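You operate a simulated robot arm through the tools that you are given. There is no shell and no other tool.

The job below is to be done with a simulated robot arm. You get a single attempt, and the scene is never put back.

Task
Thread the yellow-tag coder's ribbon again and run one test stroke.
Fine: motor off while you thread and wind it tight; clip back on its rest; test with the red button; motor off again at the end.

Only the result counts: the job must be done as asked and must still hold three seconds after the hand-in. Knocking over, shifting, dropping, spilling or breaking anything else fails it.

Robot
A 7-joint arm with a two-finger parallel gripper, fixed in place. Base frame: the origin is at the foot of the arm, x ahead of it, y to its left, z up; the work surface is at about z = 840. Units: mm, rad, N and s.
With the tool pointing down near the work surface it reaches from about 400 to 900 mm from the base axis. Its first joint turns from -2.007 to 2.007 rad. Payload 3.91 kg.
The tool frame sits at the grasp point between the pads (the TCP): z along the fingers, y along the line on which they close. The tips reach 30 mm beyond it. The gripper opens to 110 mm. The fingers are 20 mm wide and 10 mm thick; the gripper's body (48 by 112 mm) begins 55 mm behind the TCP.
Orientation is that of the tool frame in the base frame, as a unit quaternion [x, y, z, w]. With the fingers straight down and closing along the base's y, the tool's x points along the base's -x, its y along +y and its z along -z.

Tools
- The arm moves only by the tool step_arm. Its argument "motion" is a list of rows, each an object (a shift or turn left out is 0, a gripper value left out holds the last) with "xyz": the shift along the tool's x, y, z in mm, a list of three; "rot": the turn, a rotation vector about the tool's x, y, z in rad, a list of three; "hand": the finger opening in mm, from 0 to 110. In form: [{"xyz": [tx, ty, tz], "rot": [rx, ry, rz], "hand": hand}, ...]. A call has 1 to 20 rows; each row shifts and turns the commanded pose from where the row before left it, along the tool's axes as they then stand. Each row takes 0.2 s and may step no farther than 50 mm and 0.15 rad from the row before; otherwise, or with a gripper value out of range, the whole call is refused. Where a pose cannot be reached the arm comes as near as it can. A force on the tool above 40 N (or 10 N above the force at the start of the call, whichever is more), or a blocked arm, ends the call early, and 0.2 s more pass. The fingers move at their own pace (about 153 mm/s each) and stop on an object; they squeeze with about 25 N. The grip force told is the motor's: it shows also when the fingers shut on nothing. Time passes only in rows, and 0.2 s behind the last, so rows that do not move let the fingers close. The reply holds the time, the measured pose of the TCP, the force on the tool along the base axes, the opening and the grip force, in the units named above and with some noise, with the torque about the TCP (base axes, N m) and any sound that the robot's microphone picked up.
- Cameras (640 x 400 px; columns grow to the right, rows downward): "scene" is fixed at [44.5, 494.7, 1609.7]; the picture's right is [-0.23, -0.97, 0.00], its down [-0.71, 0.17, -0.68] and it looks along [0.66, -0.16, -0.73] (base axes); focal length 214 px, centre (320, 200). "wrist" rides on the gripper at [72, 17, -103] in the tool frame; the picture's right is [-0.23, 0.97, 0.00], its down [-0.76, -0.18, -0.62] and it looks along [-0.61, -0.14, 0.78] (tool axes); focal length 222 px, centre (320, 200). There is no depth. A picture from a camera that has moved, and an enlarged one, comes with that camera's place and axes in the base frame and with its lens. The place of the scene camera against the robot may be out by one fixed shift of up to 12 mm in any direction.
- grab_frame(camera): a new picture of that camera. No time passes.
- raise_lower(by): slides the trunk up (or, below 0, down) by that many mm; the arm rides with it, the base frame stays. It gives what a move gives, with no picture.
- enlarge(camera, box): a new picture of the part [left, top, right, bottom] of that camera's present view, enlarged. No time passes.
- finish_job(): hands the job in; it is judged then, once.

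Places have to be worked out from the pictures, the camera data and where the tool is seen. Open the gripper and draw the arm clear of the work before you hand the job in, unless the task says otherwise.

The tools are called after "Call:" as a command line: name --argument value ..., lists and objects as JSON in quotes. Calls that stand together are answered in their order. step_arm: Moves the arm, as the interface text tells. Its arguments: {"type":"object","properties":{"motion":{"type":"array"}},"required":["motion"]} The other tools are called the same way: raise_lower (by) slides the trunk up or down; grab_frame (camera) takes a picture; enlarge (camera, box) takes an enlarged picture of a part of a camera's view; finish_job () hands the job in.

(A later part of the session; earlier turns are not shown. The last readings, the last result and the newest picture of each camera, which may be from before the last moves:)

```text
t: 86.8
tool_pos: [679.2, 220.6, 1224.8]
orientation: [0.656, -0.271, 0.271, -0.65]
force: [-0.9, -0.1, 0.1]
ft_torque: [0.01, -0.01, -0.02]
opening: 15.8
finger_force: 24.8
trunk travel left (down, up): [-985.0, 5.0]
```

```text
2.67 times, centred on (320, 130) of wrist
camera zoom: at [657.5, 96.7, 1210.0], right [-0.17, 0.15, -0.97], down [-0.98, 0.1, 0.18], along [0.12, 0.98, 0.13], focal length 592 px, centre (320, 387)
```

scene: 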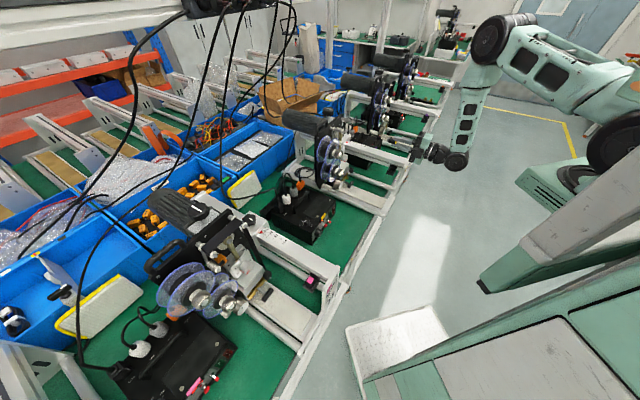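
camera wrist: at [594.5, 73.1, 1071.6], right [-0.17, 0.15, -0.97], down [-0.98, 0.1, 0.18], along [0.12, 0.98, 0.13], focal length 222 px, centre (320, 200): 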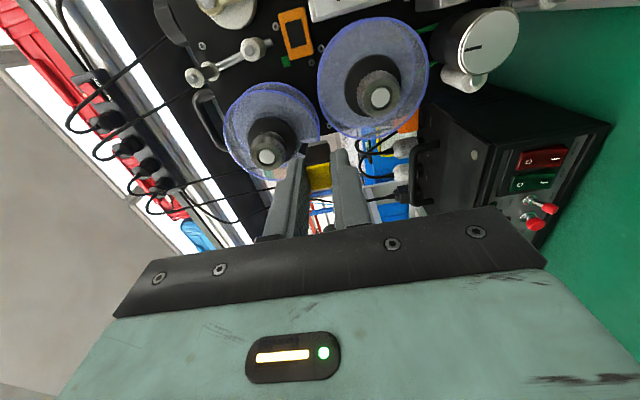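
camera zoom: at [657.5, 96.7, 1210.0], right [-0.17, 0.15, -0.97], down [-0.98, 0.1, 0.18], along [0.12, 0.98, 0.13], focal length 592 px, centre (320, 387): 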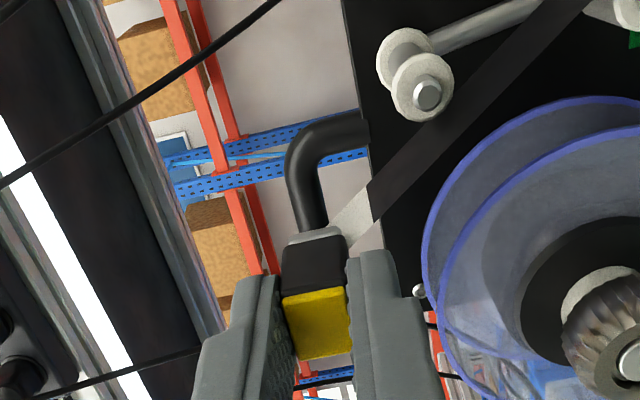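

The ribbon passes on A's left side as on the pink coder. Now I'll go right over A and B, then down past B's right side.

Call:
step_arm --motion '[{"xyz": [20, -8, 0]}, {"xyz": [30, 0, 0]}, {"xyz": [30, 0, 0]}, {"xyz": [30, 0, 0]}, {"xyz": [30, 0, 0]}, {}]'

Call:
enlarge --camera "scene" --box '[325, 95, 385, 155]'

Call:
enlarge --camera "wrist" --box '[200, 60, 440, 200]'

```text
t: 88.2
tool_pos: [779.6, 121.3, 1233.0]
orientation: [0.657, -0.272, 0.271, -0.649]
force: [-0.2, -1.0, -0.1]
ft_torque: [-0.05, 0.04, 0.02]
opening: 15.6
finger_force: 24.6
trunk travel left (down, up): [-985.0, 5.0]
```

```text
6.67 times, centred on (355, 125) of scene
camera zoom: at [44.5, 494.7, 1609.7], right [-0.23, -0.97, 0.0], down [-0.71, 0.17, -0.68], along [0.66, -0.16, -0.73], focal length 1430 px, centre (87, 700)
```

zoom: 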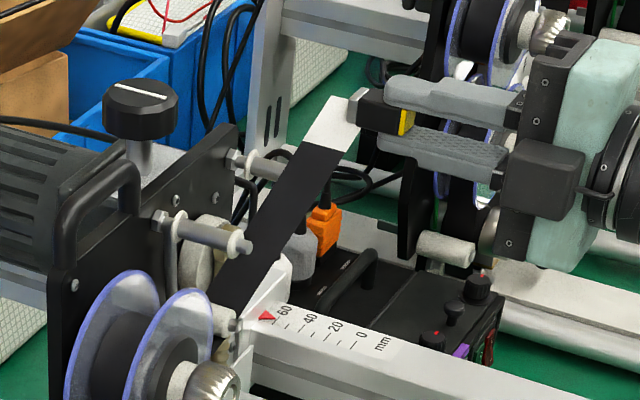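

```text
2.67 times, centred on (320, 130) of wrist
camera zoom: at [757.6, -2.9, 1217.0], right [-0.17, 0.15, -0.97], down [-0.98, 0.1, 0.18], along [0.12, 0.98, 0.13], focal length 592 px, centre (320, 387)
```

zoom: 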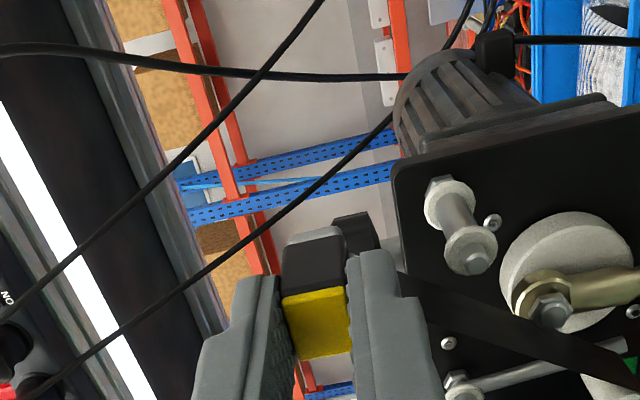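

The ribbon slid off in front of A because the clip was too shallow. I'll retrace to A's left side, push the tip deeper to d ≈ 722 behind A's front collar, and then go over A and B at that depth.

Call:
step_arm --motion '[{"xyz": [-30, 0, 0]}, {"xyz": [-30, 0, 0]}, {"xyz": [-30, 0, 0]}, {"xyz": [-30, 0, 0]}, {"xyz": [-21, 10, 0]}, {"xyz": [0, 20, 0]}, {"xyz": [0, 0, 10]}, {"xyz": [0, 0, 11]}, {"xyz": [0, 0, 10]}, {}]'

Call:
enlarge --camera "scene" --box '[315, 105, 365, 155]'

Call:
enlarge --camera "wrist" --box '[200, 60, 440, 200]'

```text
t: 90.4
tool_pos: [700.0, 243.7, 1202.3]
orientation: [0.657, -0.271, 0.27, -0.65]
force: [0.0, -0.3, -0.2]
ft_torque: [0.01, 0.0, 0.01]
opening: 15.4
finger_force: 24.9
trunk travel left (down, up): [-985.0, 5.0]
```

```text
8.00 times, centred on (340, 130) of scene
camera zoom: at [44.5, 494.7, 1609.7], right [-0.23, -0.97, 0.0], down [-0.71, 0.17, -0.68], along [0.66, -0.16, -0.73], focal length 1716 px, centre (160, 760)
```

zoom: 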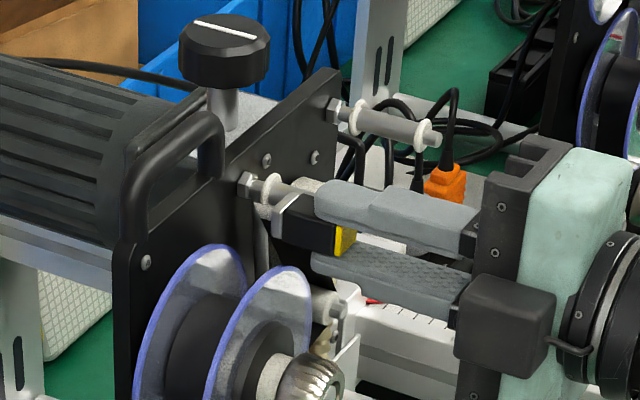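

```text
2.67 times, centred on (320, 130) of wrist
camera zoom: at [678.6, 119.6, 1186.9], right [-0.17, 0.15, -0.97], down [-0.98, 0.1, 0.18], along [0.12, 0.98, 0.13], focal length 592 px, centre (320, 387)
```

zoom: 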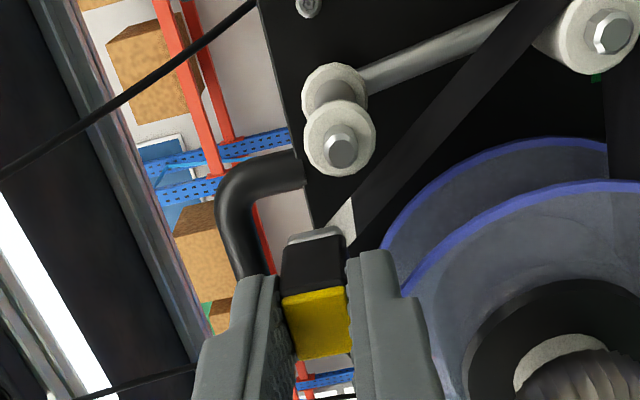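

The clip is now at A's left side and deep enough. I'll go up and over A and B at this depth.

Call:
step_arm --motion '[{"xyz": [0, -15, 0]}, {"xyz": [0, -15, 0]}, {"xyz": [15, -3, 0]}, {"xyz": [25, 0, 0]}, {"xyz": [25, 0, 0]}, {"xyz": [15, 0, 0]}, {}]'

Call:
enlarge --camera "scene" --box '[315, 95, 375, 155]'

Call:
enlarge --camera "wrist" --box '[200, 60, 440, 200]'

```text
t: 92.0
tool_pos: [758.2, 187.0, 1234.1]
orientation: [0.658, -0.272, 0.269, -0.649]
force: [0.0, 1.3, -0.5]
ft_torque: [-0.02, 0.01, -0.02]
opening: 15.4
finger_force: 25.3
trunk travel left (down, up): [-985.0, 5.0]
```

```text
6.67 times, centred on (345, 125) of scene
camera zoom: at [44.5, 494.7, 1609.7], right [-0.23, -0.97, 0.0], down [-0.71, 0.17, -0.68], along [0.66, -0.16, -0.73], focal length 1430 px, centre (153, 700)
```

zoom: 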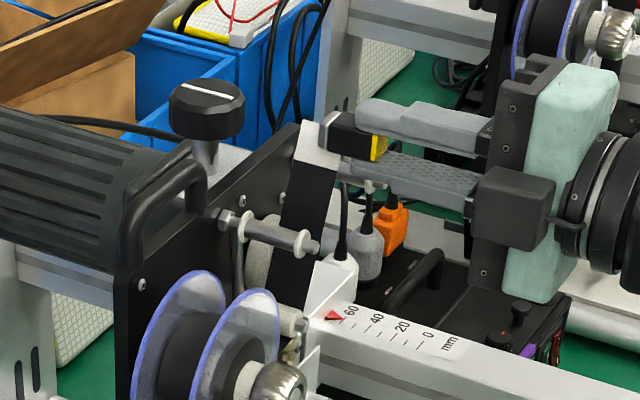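

```text
2.67 times, centred on (320, 130) of wrist
camera zoom: at [735.7, 62.5, 1219.9], right [-0.17, 0.15, -0.97], down [-0.98, 0.1, 0.18], along [0.12, 0.98, 0.13], focal length 592 px, centre (320, 387)
```

zoom: 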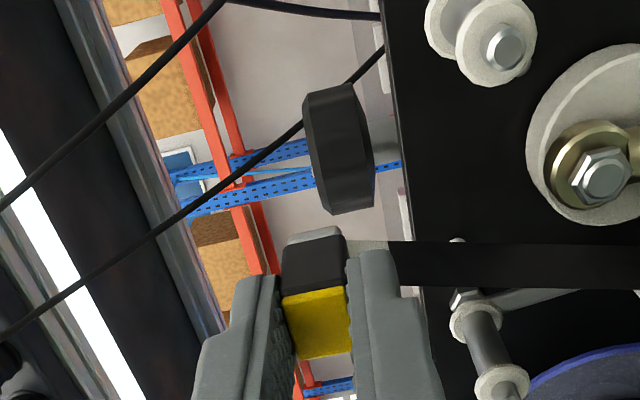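

A was not engaged this time either, since the ribbon runs straight from D to the clip. I'll re-examine the pink coder's A and D region closely to check which side of A the ribbon takes.

Call:
enlarge --camera "scene" --box '[205, 235, 240, 270]'

Call:
enlarge --camera "scene" --box '[220, 210, 260, 245]'

Call:
enlarge --camera "scene" --box '[325, 115, 365, 155]'

```text
11.43 times, centred on (222, 252) of scene
camera zoom: at [44.5, 494.7, 1609.7], right [-0.23, -0.97, 0.0], down [-0.71, 0.17, -0.68], along [0.66, -0.16, -0.73], focal length 2451 px, centre (1434, -400)
```

zoom: 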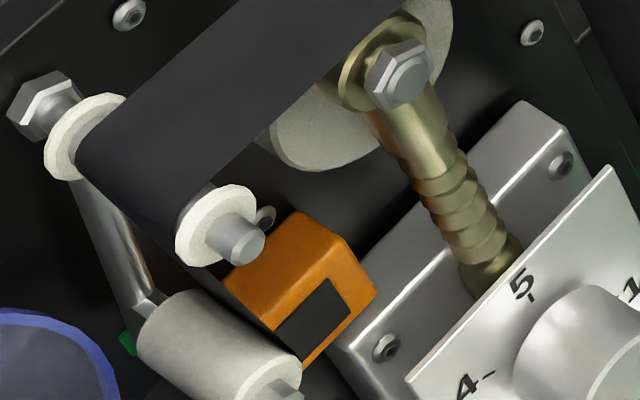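

```text
11.43 times, centred on (240, 228) of scene
camera zoom: at [44.5, 494.7, 1609.7], right [-0.23, -0.97, 0.0], down [-0.71, 0.17, -0.68], along [0.66, -0.16, -0.73], focal length 2451 px, centre (1234, -114)
```

zoom: 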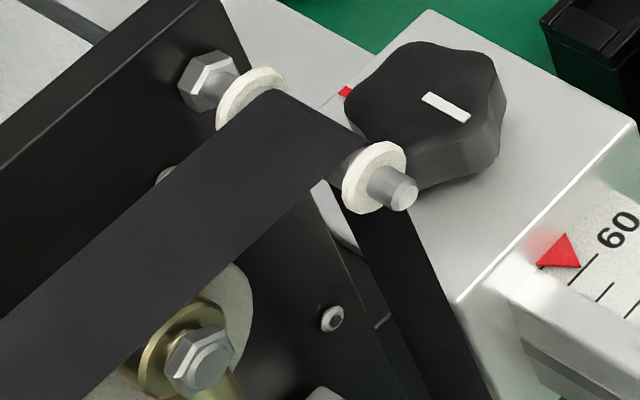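

```text
10.00 times, centred on (345, 135) of scene
camera zoom: at [44.5, 494.7, 1609.7], right [-0.23, -0.97, 0.0], down [-0.71, 0.17, -0.68], along [0.66, -0.16, -0.73], focal length 2145 px, centre (70, 850)
```

zoom: 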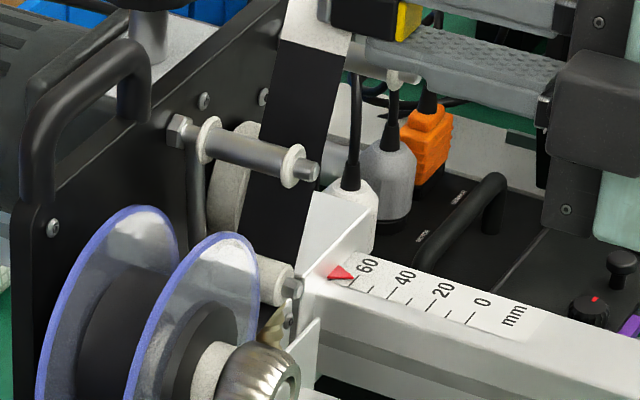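

On pink, the ribbon goes up A's left side and over it, as I planned. My loop was probably too wide, since D caught when I passed within about 30 mm. I'll back out, return to A's lower left, and pass close around A (about 20 mm).

Call:
step_arm --motion '[{"xyz": [0, 0, -16]}, {"xyz": [0, 0, -16]}, {"xyz": [-25, 10, 0]}, {"xyz": [-25, 20, 0]}, {"xyz": [-20, 20, 0]}, {}]'

Call:
enlarge --camera "wrist" --box '[200, 60, 440, 200]'

Call:
enlarge --camera "scene" --box '[315, 115, 365, 155]'

```text
t: 93.4
tool_pos: [684.4, 213.8, 1185.4]
orientation: [0.658, -0.271, 0.27, -0.649]
force: [1.0, -0.4, -0.9]
ft_torque: [-0.01, -0.03, 0.01]
opening: 15.8
finger_force: 25.2
trunk travel left (down, up): [-985.0, 5.0]
```

```text
2.67 times, centred on (320, 130) of wrist
camera zoom: at [661.9, 89.3, 1170.3], right [-0.17, 0.15, -0.97], down [-0.98, 0.1, 0.18], along [0.12, 0.98, 0.13], focal length 592 px, centre (320, 387)
```

zoom: 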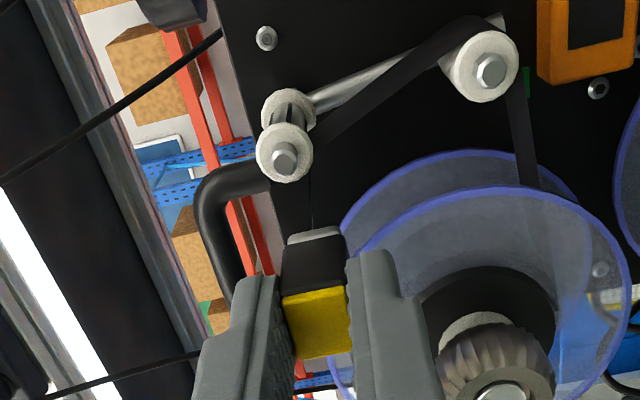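

```text
10.00 times, centred on (340, 135) of scene
camera zoom: at [44.5, 494.7, 1609.7], right [-0.23, -0.97, 0.0], down [-0.71, 0.17, -0.68], along [0.66, -0.16, -0.73], focal length 2145 px, centre (120, 850)
```

zoom: 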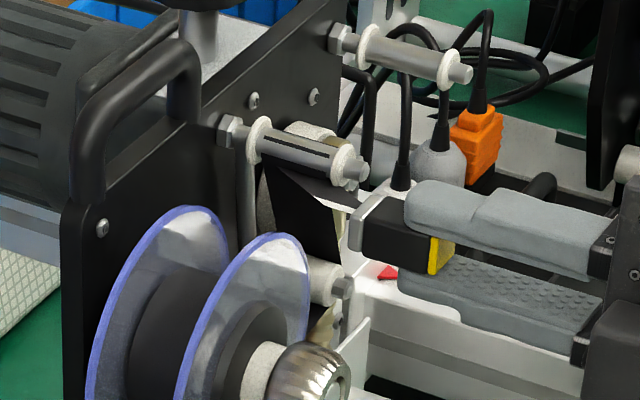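

The ribbon now shows a stripe on A, but it caught while I crossed over A from right to left, which is the wrong way round. I'll retrace over A back to the right to undo that wrap, then check.

Call:
step_arm --motion '[{"xyz": [4, -15, 0]}, {"xyz": [10, -12, 0]}, {"xyz": [20, -8, 0]}, {"xyz": [25, -5, 0]}, {"xyz": [15, 0, 0]}, {}]'

Call:
enlarge --camera "wrist" --box '[200, 60, 440, 200]'

Call:
enlarge --camera "scene" --box '[315, 105, 375, 155]'

```text
t: 94.8
tool_pos: [736.9, 161.2, 1226.3]
orientation: [0.657, -0.271, 0.269, -0.649]
force: [-0.6, -1.0, -0.4]
ft_torque: [0.0, -0.01, 0.03]
opening: 15.6
finger_force: 25.4
trunk travel left (down, up): [-985.0, 5.0]
```

```text
2.67 times, centred on (320, 130) of wrist
camera zoom: at [715.3, 37.3, 1209.9], right [-0.17, 0.15, -0.97], down [-0.98, 0.1, 0.18], along [0.12, 0.98, 0.13], focal length 592 px, centre (320, 387)
```

zoom: 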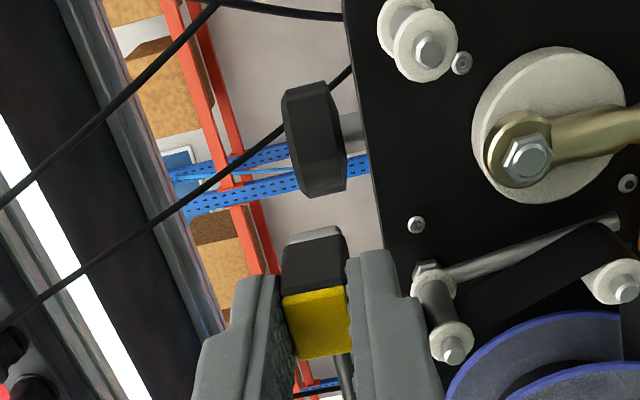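

```text
8.00 times, centred on (345, 130) of scene
camera zoom: at [44.5, 494.7, 1609.7], right [-0.23, -0.97, 0.0], down [-0.71, 0.17, -0.68], along [0.66, -0.16, -0.73], focal length 1716 px, centre (120, 760)
```

zoom: 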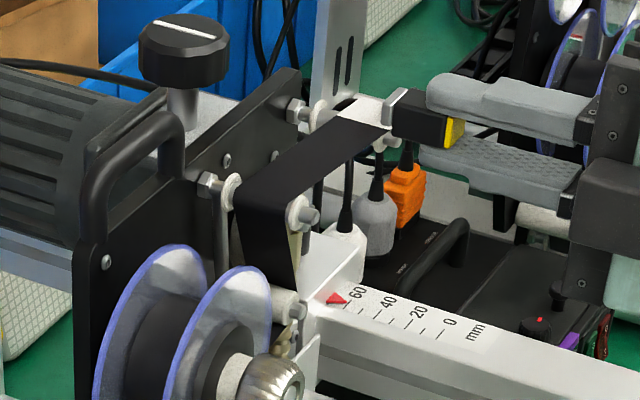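

Now it is right: the ribbon runs from D up A's left side, over A's top, and on to the clip. Next I'll go close over B (about (448, 1188)) and down its right side.

Call:
step_arm --motion '[{"xyz": [23, 8, 0]}, {"xyz": [20, 5, 0]}, {"xyz": [18, 8, 0]}, {"xyz": [4, 17, 0]}, {"xyz": [0, 20, 0]}, {}]'

Call:
enlarge --camera "wrist" --box '[200, 60, 440, 200]'

Call:
enlarge --camera "scene" --box '[320, 105, 390, 165]'

```text
t: 96.2
tool_pos: [782.4, 116.4, 1167.6]
orientation: [0.657, -0.271, 0.27, -0.649]
force: [-0.3, -0.5, -1.1]
ft_torque: [0.0, -0.02, 0.03]
opening: 15.7
finger_force: 24.8
trunk travel left (down, up): [-985.0, 5.0]
```

```text
2.67 times, centred on (320, 130) of wrist
camera zoom: at [760.4, -9.1, 1152.4], right [-0.17, 0.15, -0.97], down [-0.98, 0.1, 0.18], along [0.12, 0.98, 0.13], focal length 592 px, centre (320, 387)
```

zoom: 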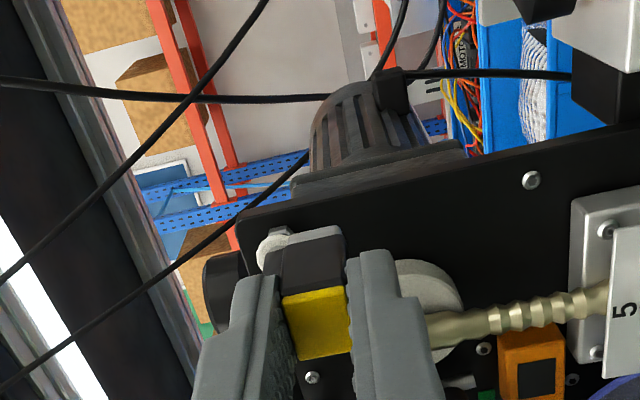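

```text
6.67 times, centred on (355, 135) of scene
camera zoom: at [44.5, 494.7, 1609.7], right [-0.23, -0.97, 0.0], down [-0.71, 0.17, -0.68], along [0.66, -0.16, -0.73], focal length 1430 px, centre (87, 633)
```

zoom: 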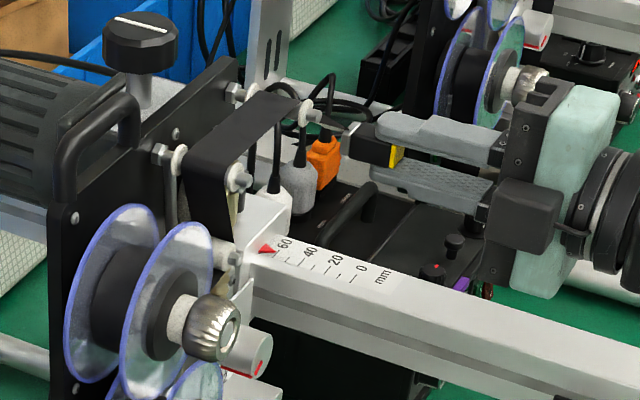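

B is wrapped and the A to B span looks just like pink's. Before threading the lower posts I need their exact positions and the clearances around the head, so I'll pull straight back and look at that area.

Call:
step_arm --motion '[{"xyz": [0, 0, -37.5]}, {"xyz": [0, 0, -37.5]}, {"xyz": [0, 0, -37.5]}, {"xyz": [0, 0, -37.5]}, {"xyz": [-16, 38, 0]}, {"xyz": [-16, 38, 0]}, {"xyz": [-16, 38, 0]}, {"xyz": [-16, 38, 0]}, {}]'

Call:
grab_frame --camera "wrist"

Call:
enlarge --camera "scene" --box '[310, 110, 420, 210]'

```text
t: 98.2
tool_pos: [630.8, 53.2, 1017.2]
orientation: [0.657, -0.271, 0.27, -0.649]
force: [-0.5, -0.1, 0.0]
ft_torque: [0.01, 0.03, -0.02]
opening: 16.0
finger_force: 24.8
trunk travel left (down, up): [-985.0, 5.0]
```

```text
taken
camera wrist: at [608.4, -71.1, 1001.9], right [-0.17, 0.15, -0.97], down [-0.98, 0.1, 0.18], along [0.12, 0.98, 0.13], focal length 222 px, centre (320, 200)
```

wrist: 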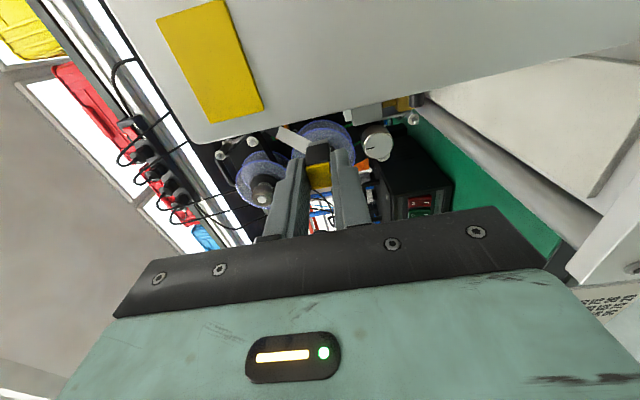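

```text
4.00 times, centred on (365, 160) of scene
camera zoom: at [44.5, 494.7, 1609.7], right [-0.23, -0.97, 0.0], down [-0.71, 0.17, -0.68], along [0.66, -0.16, -0.73], focal length 858 px, centre (140, 360)
```

zoom: 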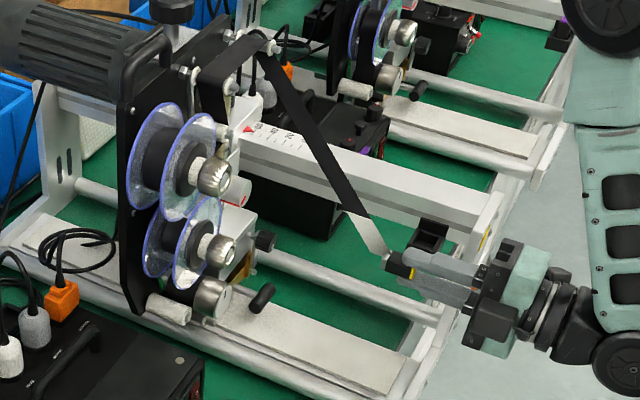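

The scene view now shows the ribbon correctly over A and B. I'll zoom in on the lower posts from this camera position.

Call:
enlarge --camera "wrist" --box '[340, 85, 440, 170]'

Call:
enlarge --camera "scene" --box '[330, 155, 390, 205]'

```text
4.71 times, centred on (390, 128) of wrist
camera zoom: at [608.4, -71.1, 1001.9], right [-0.17, 0.15, -0.97], down [-0.98, 0.1, 0.18], along [0.12, 0.98, 0.13], focal length 1045 px, centre (-9, 541)
```

zoom: 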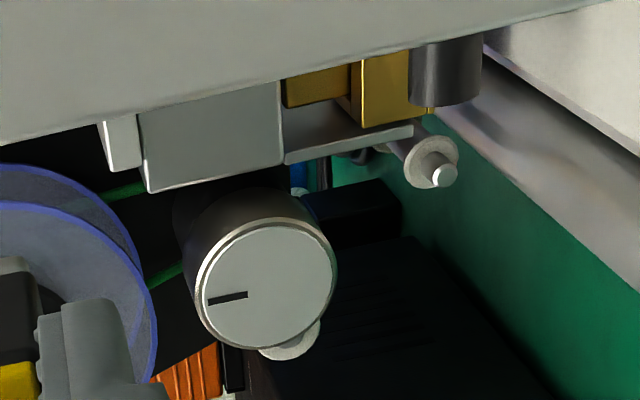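

```text
8.00 times, centred on (360, 180) of scene
camera zoom: at [44.5, 494.7, 1609.7], right [-0.23, -0.97, 0.0], down [-0.71, 0.17, -0.68], along [0.66, -0.16, -0.73], focal length 1716 px, centre (0, 360)
```

zoom: 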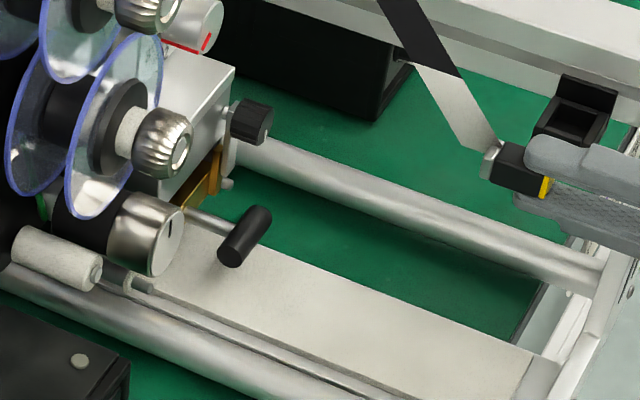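

P1 is at about (e 453, z 890) and P2 at (e 345, z 890), with front collars at d ≈ 697. The platen top is at z ≈ 886. To fit between head and beam I need the tool pitched steeply down with the camera on the left, so I'll roll the tool 180° about its axis here in free space.

Call:
step_arm --motion '[{"rot": [0, 0, 0.15]}, {"rot": [0, 0, 0.15]}, {"rot": [0, 0, 0.15]}, {"rot": [0, 0, 0.15]}, {"rot": [0, 0, 0.15]}, {"rot": [0, 0, 0.15]}, {"rot": [0, 0, 0.15]}, {"rot": [0, 0, 0.15]}, {"rot": [0, 0, 0.15]}, {"rot": [0, 0, 0.15]}, {"rot": [0, 0, 0.15]}, {"rot": [0, 0, 0.15]}, {"rot": [0, 0, 0.15]}, {"rot": [0, 0, 0.15]}, {"rot": [0, 0, 0.15]}, {"rot": [0, 0, 0.15]}, {"rot": [0, 0, 0.15]}, {"rot": [0, 0, 0.15]}, {"rot": [0, 0, 0.15]}, {"rot": [0, 0, 0.15]}]'

Call:
grab_frame --camera "scene"

```text
t: 102.4
tool_pos: [630.7, 53.1, 1018.1]
orientation: [0.224, 0.675, 0.629, 0.315]
force: [-0.5, -0.1, -0.3]
ft_torque: [0.02, -0.03, 0.03]
opening: 15.5
finger_force: 25.4
trunk travel left (down, up): [-985.0, 5.0]
```

```text
taken
```

scene: 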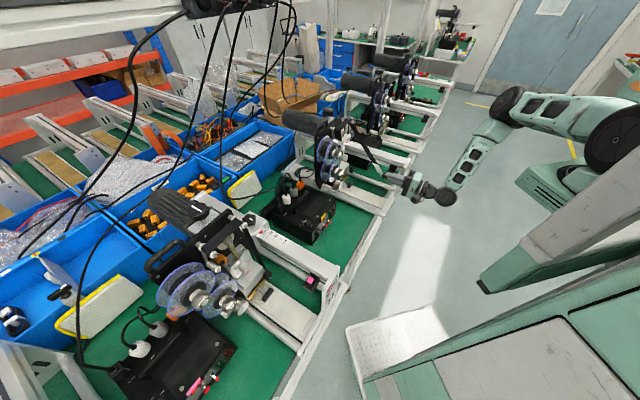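

The roll worked. I'll finish it and pitch the tool 60° downward.

Call:
step_arm --motion '[{"rot": [0, 0, 0.1416]}, {"rot": [0.1309, 0, 0]}, {"rot": [0.1309, 0, 0]}, {"rot": [0.1309, 0, 0]}, {"rot": [0.1309, 0, 0]}, {"rot": [0.1309, 0, 0]}, {"rot": [0.1309, 0, 0]}, {"rot": [0.1309, 0, 0]}, {"rot": [0.1309, 0, 0]}, {}]'

Call:
grab_frame --camera "wrist"

Call:
enlarge --camera "scene" --box '[310, 90, 450, 210]'

```text
t: 104.6
tool_pos: [631.0, 52.7, 1018.1]
orientation: [0.369, 0.894, 0.232, 0.099]
force: [0.2, -0.1, -0.3]
ft_torque: [-0.04, 0.02, 0.0]
opening: 15.8
finger_force: 25.3
trunk travel left (down, up): [-985.0, 5.0]
```

```text
taken
camera wrist: at [553.6, 79.0, 1116.0], right [0.76, 0.44, 0.48], down [0.21, -0.86, 0.46], along [0.61, -0.25, -0.75], focal length 222 px, centre (320, 200)
```

wrist: 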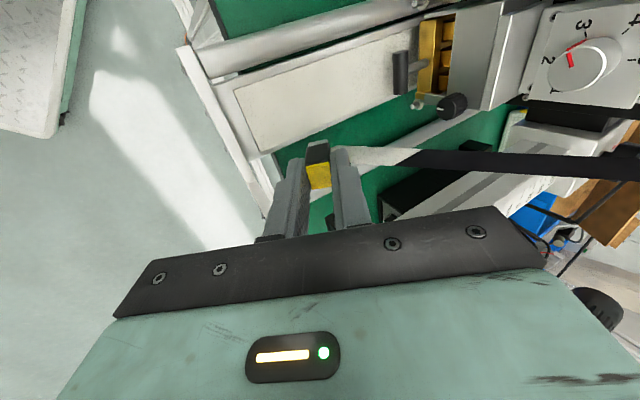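

```text
3.33 times, centred on (380, 150) of scene
camera zoom: at [44.5, 494.7, 1609.7], right [-0.23, -0.97, 0.0], down [-0.71, 0.17, -0.68], along [0.66, -0.16, -0.73], focal length 715 px, centre (120, 367)
```

zoom: 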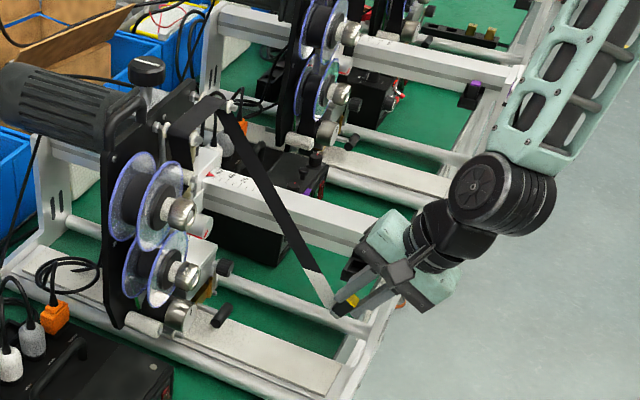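

From this angle I can see P1 next to the black knob, the brass head, and the T-handle. I'll zoom in to refine P1.

Call:
enlarge --camera "wrist" --box '[380, 50, 500, 135]'

```text
4.71 times, centred on (440, 92) of wrist
camera zoom: at [553.6, 79.0, 1116.0], right [0.76, 0.44, 0.48], down [0.21, -0.86, 0.46], along [0.61, -0.25, -0.75], focal length 1045 px, centre (-245, 706)
```

zoom: 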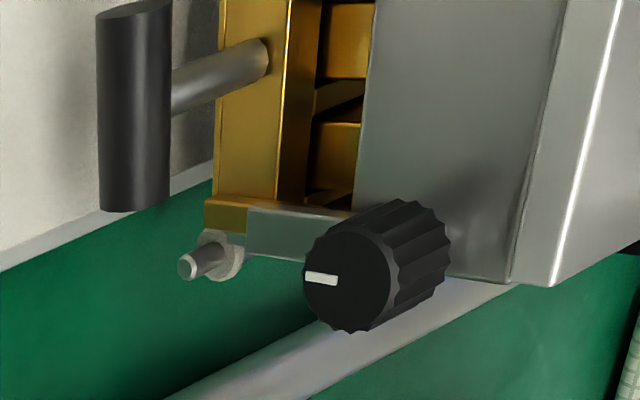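

P1's axis is at (453, 891) with its bolt tip at d ≈ 690. The corridor between the head's black knob and the beam is narrow, so I'll yaw the tool slightly to keep its rear away from the beam. Then I'll move forward above the T-handle level, and right to e ≈ 458.

Call:
step_arm --motion '[{"rot": [0.0007, -0.0585, 0.1045]}, {"xyz": [5.2, 37.6, 21]}, {"xyz": [5.2, 37.6, 21]}, {"xyz": [5.2, 37.6, 21]}, {"xyz": [-22.8, 2.3, 1.5]}, {"xyz": [-22.8, 2.3, 1.5]}, {}]'

Call:
grab_frame --camera "wrist"

Call:
enlarge --camera "scene" --box '[310, 90, 450, 210]'

```text
t: 106.2
tool_pos: [754.7, 111.5, 1018.1]
orientation: [0.423, 0.87, 0.228, 0.113]
force: [0.2, 0.1, -0.1]
ft_torque: [0.02, -0.02, 0.01]
opening: 15.6
finger_force: 25.1
trunk travel left (down, up): [-985.0, 5.0]
```

```text
taken
camera wrist: at [681.9, 147.5, 1116.1], right [0.81, 0.35, 0.48], down [0.11, -0.88, 0.46], along [0.58, -0.32, -0.75], focal length 222 px, centre (320, 200)
```

wrist: 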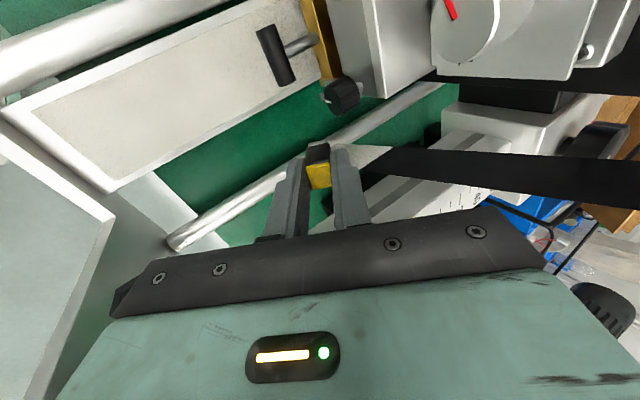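

```text
3.33 times, centred on (380, 150) of scene
camera zoom: at [44.5, 494.7, 1609.7], right [-0.23, -0.97, 0.0], down [-0.71, 0.17, -0.68], along [0.66, -0.16, -0.73], focal length 715 px, centre (120, 367)
```

zoom: 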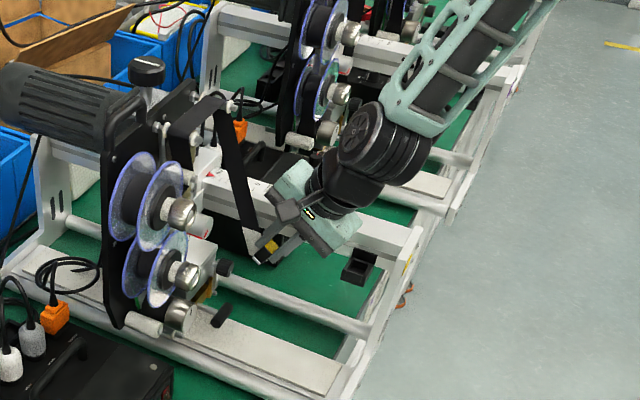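

The gripper sits between the black knob and the beam with the ribbon running to B. Now I'll descend to P1 height.

Call:
step_arm --motion '[{"xyz": [0.1, -14.3, 25.3]}, {"xyz": [0.1, -14.3, 25.3]}, {"xyz": [0.1, -14.3, 25.3]}, {}]'

Call:
grab_frame --camera "wrist"

Call:
enlarge --camera "scene" --box '[320, 110, 420, 200]'

```text
t: 107.0
tool_pos: [759.8, 121.6, 950.7]
orientation: [0.417, 0.871, 0.235, 0.115]
force: [-0.5, 7.5, 1.3]
ft_torque: [-0.66, 0.23, 0.17]
opening: 15.7
finger_force: 24.9
trunk travel left (down, up): [-985.0, 5.0]
stopped in row 3: the force on the tool passed its limit at 82 N (the readings are from after the stop); the commanded pose is now the measured one
```

```text
taken
camera wrist: at [684.3, 154.4, 1048.0], right [0.8, 0.35, 0.49], down [0.11, -0.88, 0.45], along [0.59, -0.31, -0.74], focal length 222 px, centre (320, 200)
```

wrist: 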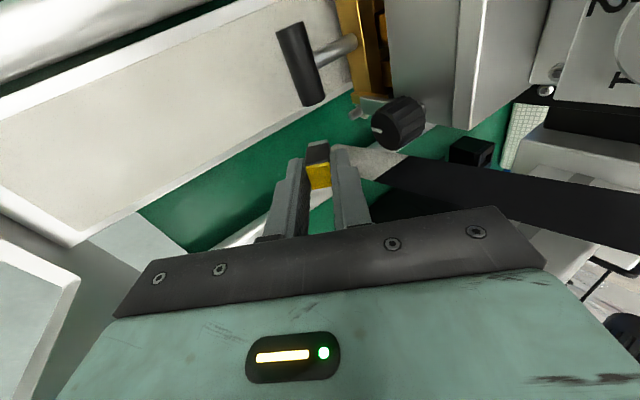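

```text
4.44 times, centred on (370, 155) of scene
camera zoom: at [44.5, 494.7, 1609.7], right [-0.23, -0.97, 0.0], down [-0.71, 0.17, -0.68], along [0.66, -0.16, -0.73], focal length 953 px, centre (98, 400)
```

zoom: 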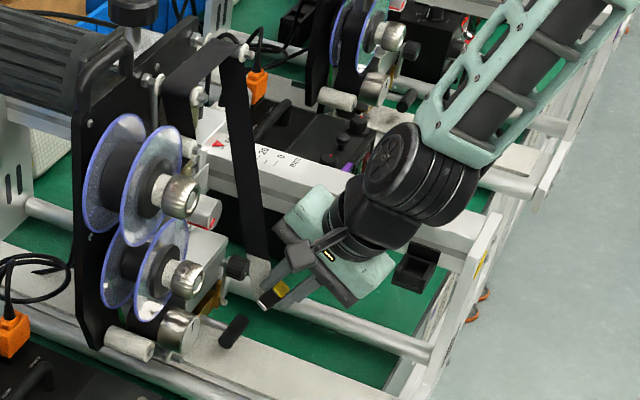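

The force limit tripped, so the gripper's right side probably touched the beam. I'll back straight up at once and check that the coder has not moved.

Call:
step_arm --motion '[{"xyz": [5, 10, -18]}, {"xyz": [5, 14, -25]}, {}]'

Call:
enlarge --camera "scene" --box '[240, 90, 420, 260]'

Call:
enlarge --camera "scene" --box '[360, 130, 420, 180]'

```text
t: 107.8
tool_pos: [752.4, 125.8, 999.4]
orientation: [0.418, 0.87, 0.234, 0.117]
force: [0.3, -0.3, -0.3]
ft_torque: [-0.06, -0.01, -0.01]
opening: 15.6
finger_force: 24.8
trunk travel left (down, up): [-985.0, 5.0]
```

```text
2.35 times, centred on (330, 175) of scene
camera zoom: at [44.5, 494.7, 1609.7], right [-0.23, -0.97, 0.0], down [-0.71, 0.17, -0.68], along [0.66, -0.16, -0.73], focal length 505 px, centre (296, 259)
```

zoom: 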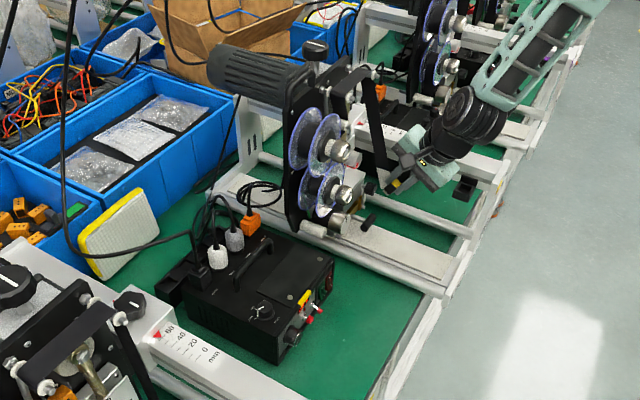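

```text
8.00 times, centred on (390, 155) of scene
camera zoom: at [44.5, 494.7, 1609.7], right [-0.23, -0.97, 0.0], down [-0.71, 0.17, -0.68], along [0.66, -0.16, -0.73], focal length 1716 px, centre (-240, 560)
```

zoom: 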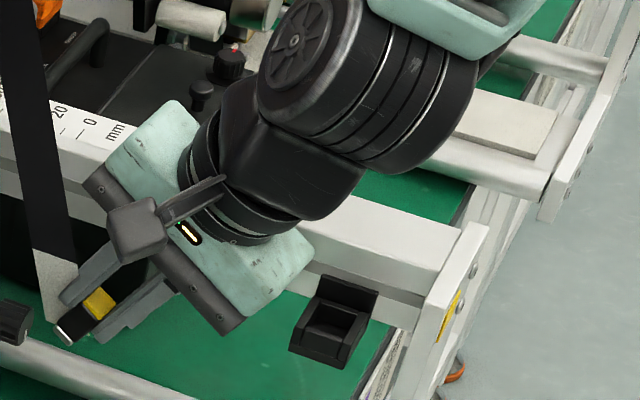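

The coder, beam and rest look unmoved. The body had met the corner of the clip's rest because I descended too far back. This time I'll go forward first (tip d ≈ 684, e ≈ 462) above the black knob, then come straight down.

Call:
step_arm --motion '[{"xyz": [-15.7, 17.6, -26.6]}, {"xyz": [4, 30.9, 18]}, {}]'

Call:
enlarge --camera "wrist" --box '[250, 60, 480, 220]'

Call:
enlarge --camera "scene" --box '[330, 120, 420, 190]'

```text
t: 108.6
tool_pos: [789.9, 140.0, 1032.2]
orientation: [0.419, 0.87, 0.234, 0.116]
force: [-0.5, 0.0, 0.4]
ft_torque: [0.02, 0.0, 0.0]
opening: 15.2
finger_force: 24.3
trunk travel left (down, up): [-985.0, 5.0]
```

```text
2.50 times, centred on (365, 140) of wrist
camera zoom: at [714.6, 174.6, 1129.7], right [0.8, 0.35, 0.49], down [0.11, -0.88, 0.45], along [0.59, -0.31, -0.74], focal length 555 px, centre (208, 350)
```

zoom: 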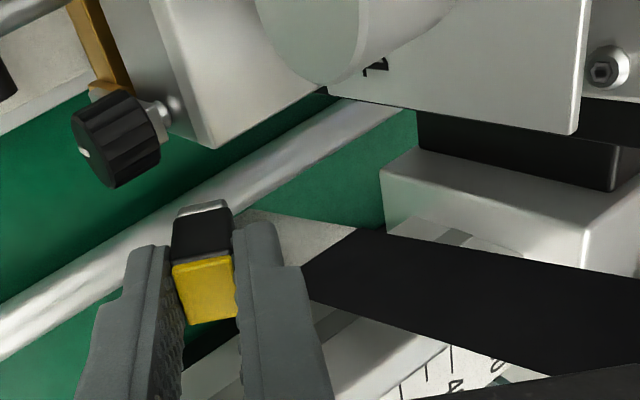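

```text
5.71 times, centred on (375, 155) of scene
camera zoom: at [44.5, 494.7, 1609.7], right [-0.23, -0.97, 0.0], down [-0.71, 0.17, -0.68], along [0.66, -0.16, -0.73], focal length 1226 px, centre (6, 457)
```

zoom: 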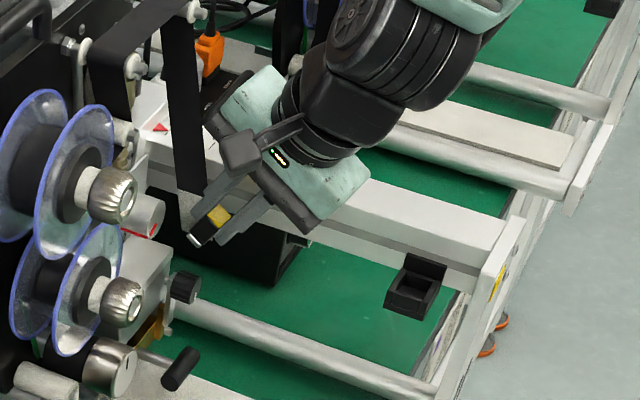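

Clearances look right from both views. I'll descend in small steps, watching the force.

Call:
step_arm --motion '[{"xyz": [0.2, -6.3, 10.8]}, {"xyz": [0.2, -6.3, 10.8]}, {"xyz": [0.2, -6.3, 10.8]}, {"xyz": [0.2, -6.3, 10.8]}, {}]'

Call:
enlarge --camera "scene" --box '[330, 120, 420, 190]'

Call:
enlarge --camera "wrist" --box '[250, 60, 480, 220]'

```text
t: 109.5
tool_pos: [793.8, 143.0, 1002.5]
orientation: [0.417, 0.869, 0.238, 0.122]
force: [-7.7, -3.2, 23.2]
ft_torque: [-1.24, -0.09, -0.39]
opening: 15.6
finger_force: 24.8
trunk travel left (down, up): [-985.0, 5.0]
stopped in row 4: the force on the tool passed its limit at 59 N (the readings are from after the stop); the commanded pose is now the measured one
```

```text
5.71 times, centred on (375, 155) of scene
camera zoom: at [44.5, 494.7, 1609.7], right [-0.23, -0.97, 0.0], down [-0.71, 0.17, -0.68], along [0.66, -0.16, -0.73], focal length 1226 px, centre (6, 457)
```

zoom: 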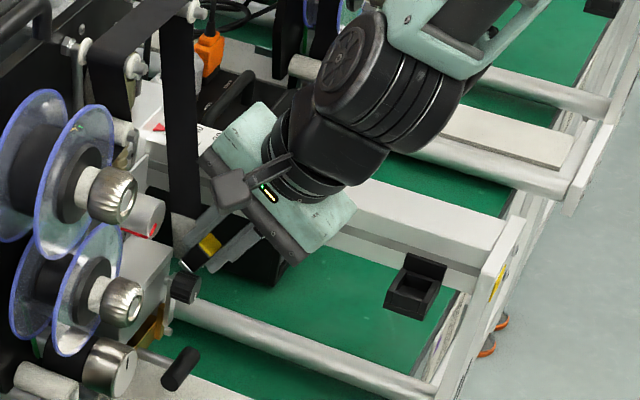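

```text
2.50 times, centred on (365, 140) of wrist
camera zoom: at [717.2, 176.1, 1097.5], right [0.79, 0.35, 0.5], down [0.1, -0.89, 0.45], along [0.6, -0.31, -0.74], focal length 555 px, centre (208, 350)
```

zoom: 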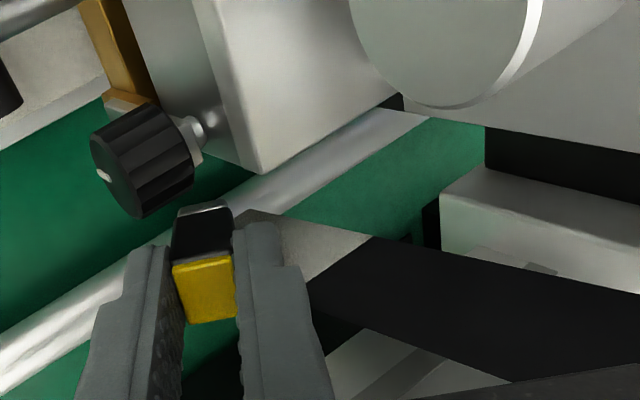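

Contact again: the gripper body is wider on that side than I assumed, about 37 mm, and it touched the beam's top edge. I'll back up, yaw the rear further left, and come down with the tip slightly more to the left.

Call:
step_arm --motion '[{"xyz": [0, 10, -17]}, {"xyz": [0, 10, -17]}, {}]'

Call:
enlarge --camera "scene" --box '[240, 90, 420, 260]'

```text
t: 110.3
tool_pos: [793.7, 142.1, 1037.6]
orientation: [0.418, 0.869, 0.236, 0.119]
force: [-0.5, 0.3, 0.2]
ft_torque: [0.0, -0.02, 0.0]
opening: 15.5
finger_force: 24.7
trunk travel left (down, up): [-985.0, 5.0]
```

```text
2.35 times, centred on (330, 175) of scene
camera zoom: at [44.5, 494.7, 1609.7], right [-0.23, -0.97, 0.0], down [-0.71, 0.17, -0.68], along [0.66, -0.16, -0.73], focal length 505 px, centre (296, 259)
```

zoom: 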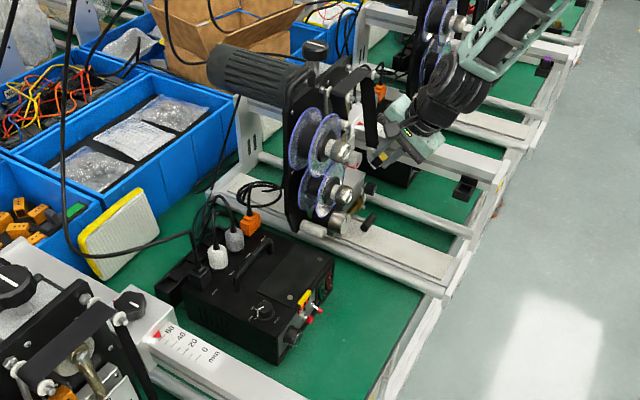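

Everything is still in place. I'll yaw the tool about 18° more so its body stays well left of the beam while the tip points to the right.

Call:
step_arm --motion '[{"rot": [0.0009, -0.0539, 0.0921]}, {"rot": [0.0009, -0.0539, 0.0921]}, {"rot": [0.0009, -0.0539, 0.0921]}, {}]'

Call:
grab_frame --camera "wrist"

Call:
enlarge --camera "scene" --box '[330, 110, 420, 190]'

```text
t: 111.3
tool_pos: [792.9, 142.3, 1037.2]
orientation: [0.552, 0.791, 0.216, 0.154]
force: [0.2, -0.3, -1.4]
ft_torque: [0.0, -0.01, -0.01]
opening: 15.4
finger_force: 25.3
trunk travel left (down, up): [-985.0, 5.0]
```

```text
taken
camera wrist: at [731.6, 198.2, 1134.2], right [0.86, 0.08, 0.5], down [-0.18, -0.87, 0.45], along [0.47, -0.48, -0.74], focal length 222 px, centre (320, 200)
```

wrist: 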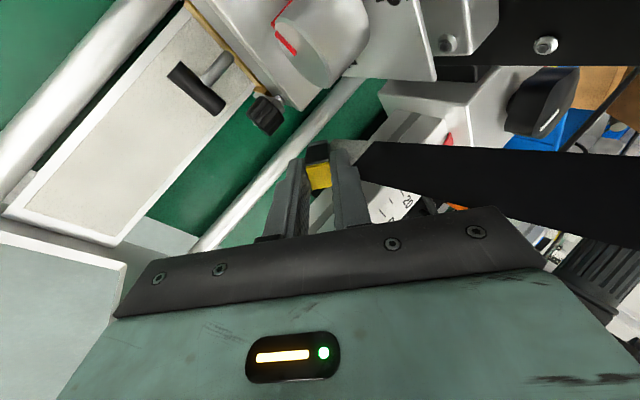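

```text
5.00 times, centred on (375, 150) of scene
camera zoom: at [44.5, 494.7, 1609.7], right [-0.23, -0.97, 0.0], down [-0.71, 0.17, -0.68], along [0.66, -0.16, -0.73], focal length 1072 px, centre (45, 450)
```

zoom: 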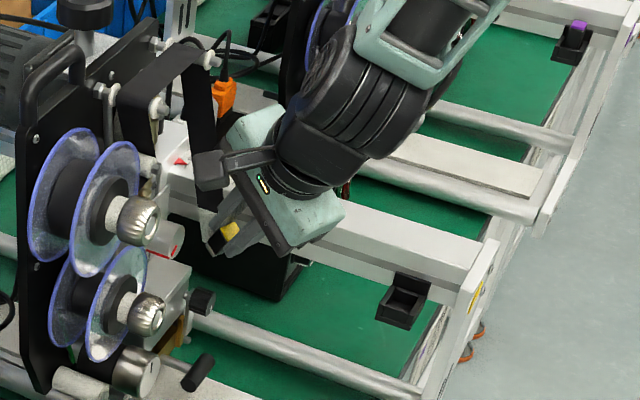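

The tool now points right-forward-down with its body left of the beam. I'll set the tip to d ≈ 655, e ≈ 454 and descend in front of the black knob.

Call:
step_arm --motion '[{"xyz": [3.3, -30.7, -18.3]}, {"xyz": [0.1, -10.9, 18.3]}, {"xyz": [0.1, -10.9, 18.3]}, {"xyz": [0.1, -10.9, 18.3]}, {}]'

Call:
grab_frame --camera "wrist"

Call:
enlarge --camera "scene" --box '[330, 110, 420, 190]'

```text
t: 112.5
tool_pos: [758.6, 132.3, 972.1]
orientation: [0.551, 0.791, 0.216, 0.155]
force: [1.2, -0.1, -0.1]
ft_torque: [0.02, 0.04, 0.01]
opening: 15.6
finger_force: 24.8
trunk travel left (down, up): [-985.0, 5.0]
```

```text
taken
camera wrist: at [697.3, 188.4, 1069.4], right [0.86, 0.08, 0.5], down [-0.18, -0.87, 0.45], along [0.47, -0.48, -0.74], focal length 222 px, centre (320, 200)
```

wrist: 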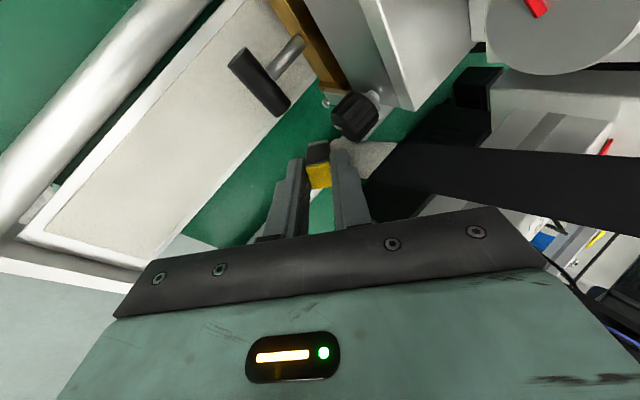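

```text
5.00 times, centred on (375, 150) of scene
camera zoom: at [44.5, 494.7, 1609.7], right [-0.23, -0.97, 0.0], down [-0.71, 0.17, -0.68], along [0.66, -0.16, -0.73], focal length 1072 px, centre (45, 450)
```

zoom: 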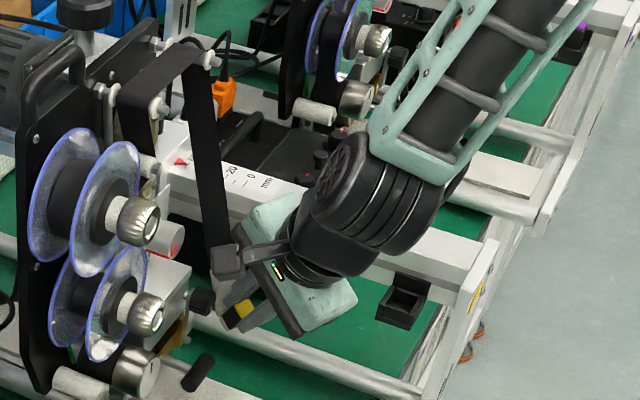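

No contact this time. I'll continue down to z ≈ 896.

Call:
step_arm --motion '[{"xyz": [0.1, -7.7, 12.9]}, {"xyz": [0.1, -7.7, 12.9]}, {}]'

Call:
enlarge --camera "wrist" --box '[250, 60, 420, 200]'

Call:
enlarge --camera "scene" --box '[335, 140, 395, 190]'

```text
t: 113.3
tool_pos: [758.5, 132.5, 941.8]
orientation: [0.551, 0.791, 0.215, 0.154]
force: [0.0, 0.7, 0.1]
ft_torque: [0.0, -0.03, -0.03]
opening: 15.8
finger_force: 25.1
trunk travel left (down, up): [-985.0, 5.0]
```

```text
2.86 times, centred on (335, 130) of wrist
camera zoom: at [696.7, 188.3, 1039.4], right [0.86, 0.08, 0.5], down [-0.18, -0.87, 0.45], along [0.47, -0.48, -0.74], focal length 635 px, centre (277, 400)
```

zoom: 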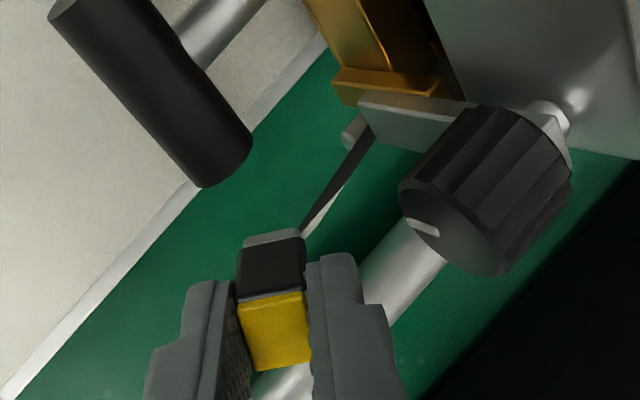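

```text
8.00 times, centred on (365, 165) of scene
camera zoom: at [44.5, 494.7, 1609.7], right [-0.23, -0.97, 0.0], down [-0.71, 0.17, -0.68], along [0.66, -0.16, -0.73], focal length 1716 px, centre (-40, 480)
```

zoom: 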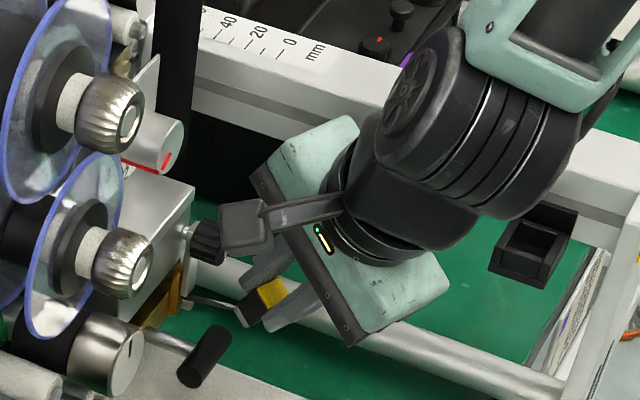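

P1 has caught: the ribbon now runs from P1 to the clip. Next I'll back off in front of the T-handle, cross left over the platen, and approach P2 at (345, 890).

Call:
step_arm --motion '[{"xyz": [-11.6, -19.4, -16.2]}, {"xyz": [-11.6, -19.4, -16.2]}, {"xyz": [31.8, -12.6, -7.7]}, {"xyz": [31.8, -12.6, -7.7]}, {"xyz": [31.8, -12.6, -7.7]}, {}]'

Call:
grab_frame --camera "wrist"

Call:
enlarge --camera "scene" --box '[320, 110, 400, 200]'

```text
t: 113.9
tool_pos: [725.4, 102.8, 957.6]
orientation: [0.547, 0.791, 0.223, 0.16]
force: [2.2, 3.3, 6.8]
ft_torque: [-0.58, 0.3, 0.03]
opening: 15.5
finger_force: 25.4
trunk travel left (down, up): [-985.0, 5.0]
stopped in row 3: the force on the tool passed its limit at 49 N (the readings are from after the stop); the commanded pose is now the measured one
```

```text
taken
camera wrist: at [662.4, 157.5, 1053.4], right [0.85, 0.08, 0.52], down [-0.18, -0.88, 0.44], along [0.49, -0.47, -0.73], focal length 222 px, centre (320, 200)
```

wrist: 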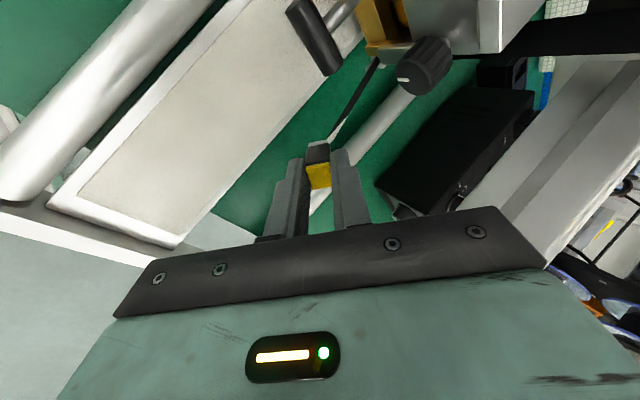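

```text
4.44 times, centred on (360, 155) of scene
camera zoom: at [44.5, 494.7, 1609.7], right [-0.23, -0.97, 0.0], down [-0.71, 0.17, -0.68], along [0.66, -0.16, -0.73], focal length 953 px, centre (142, 400)
```

zoom: 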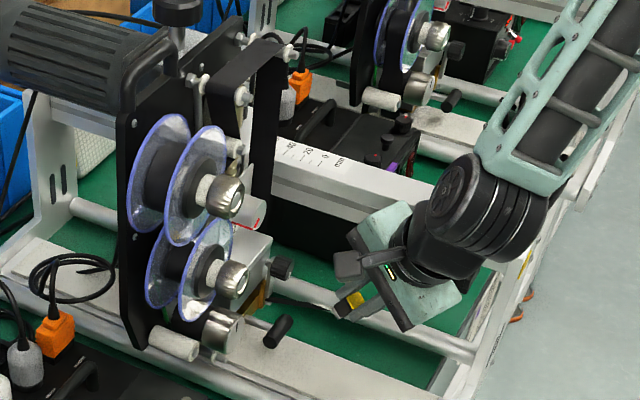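

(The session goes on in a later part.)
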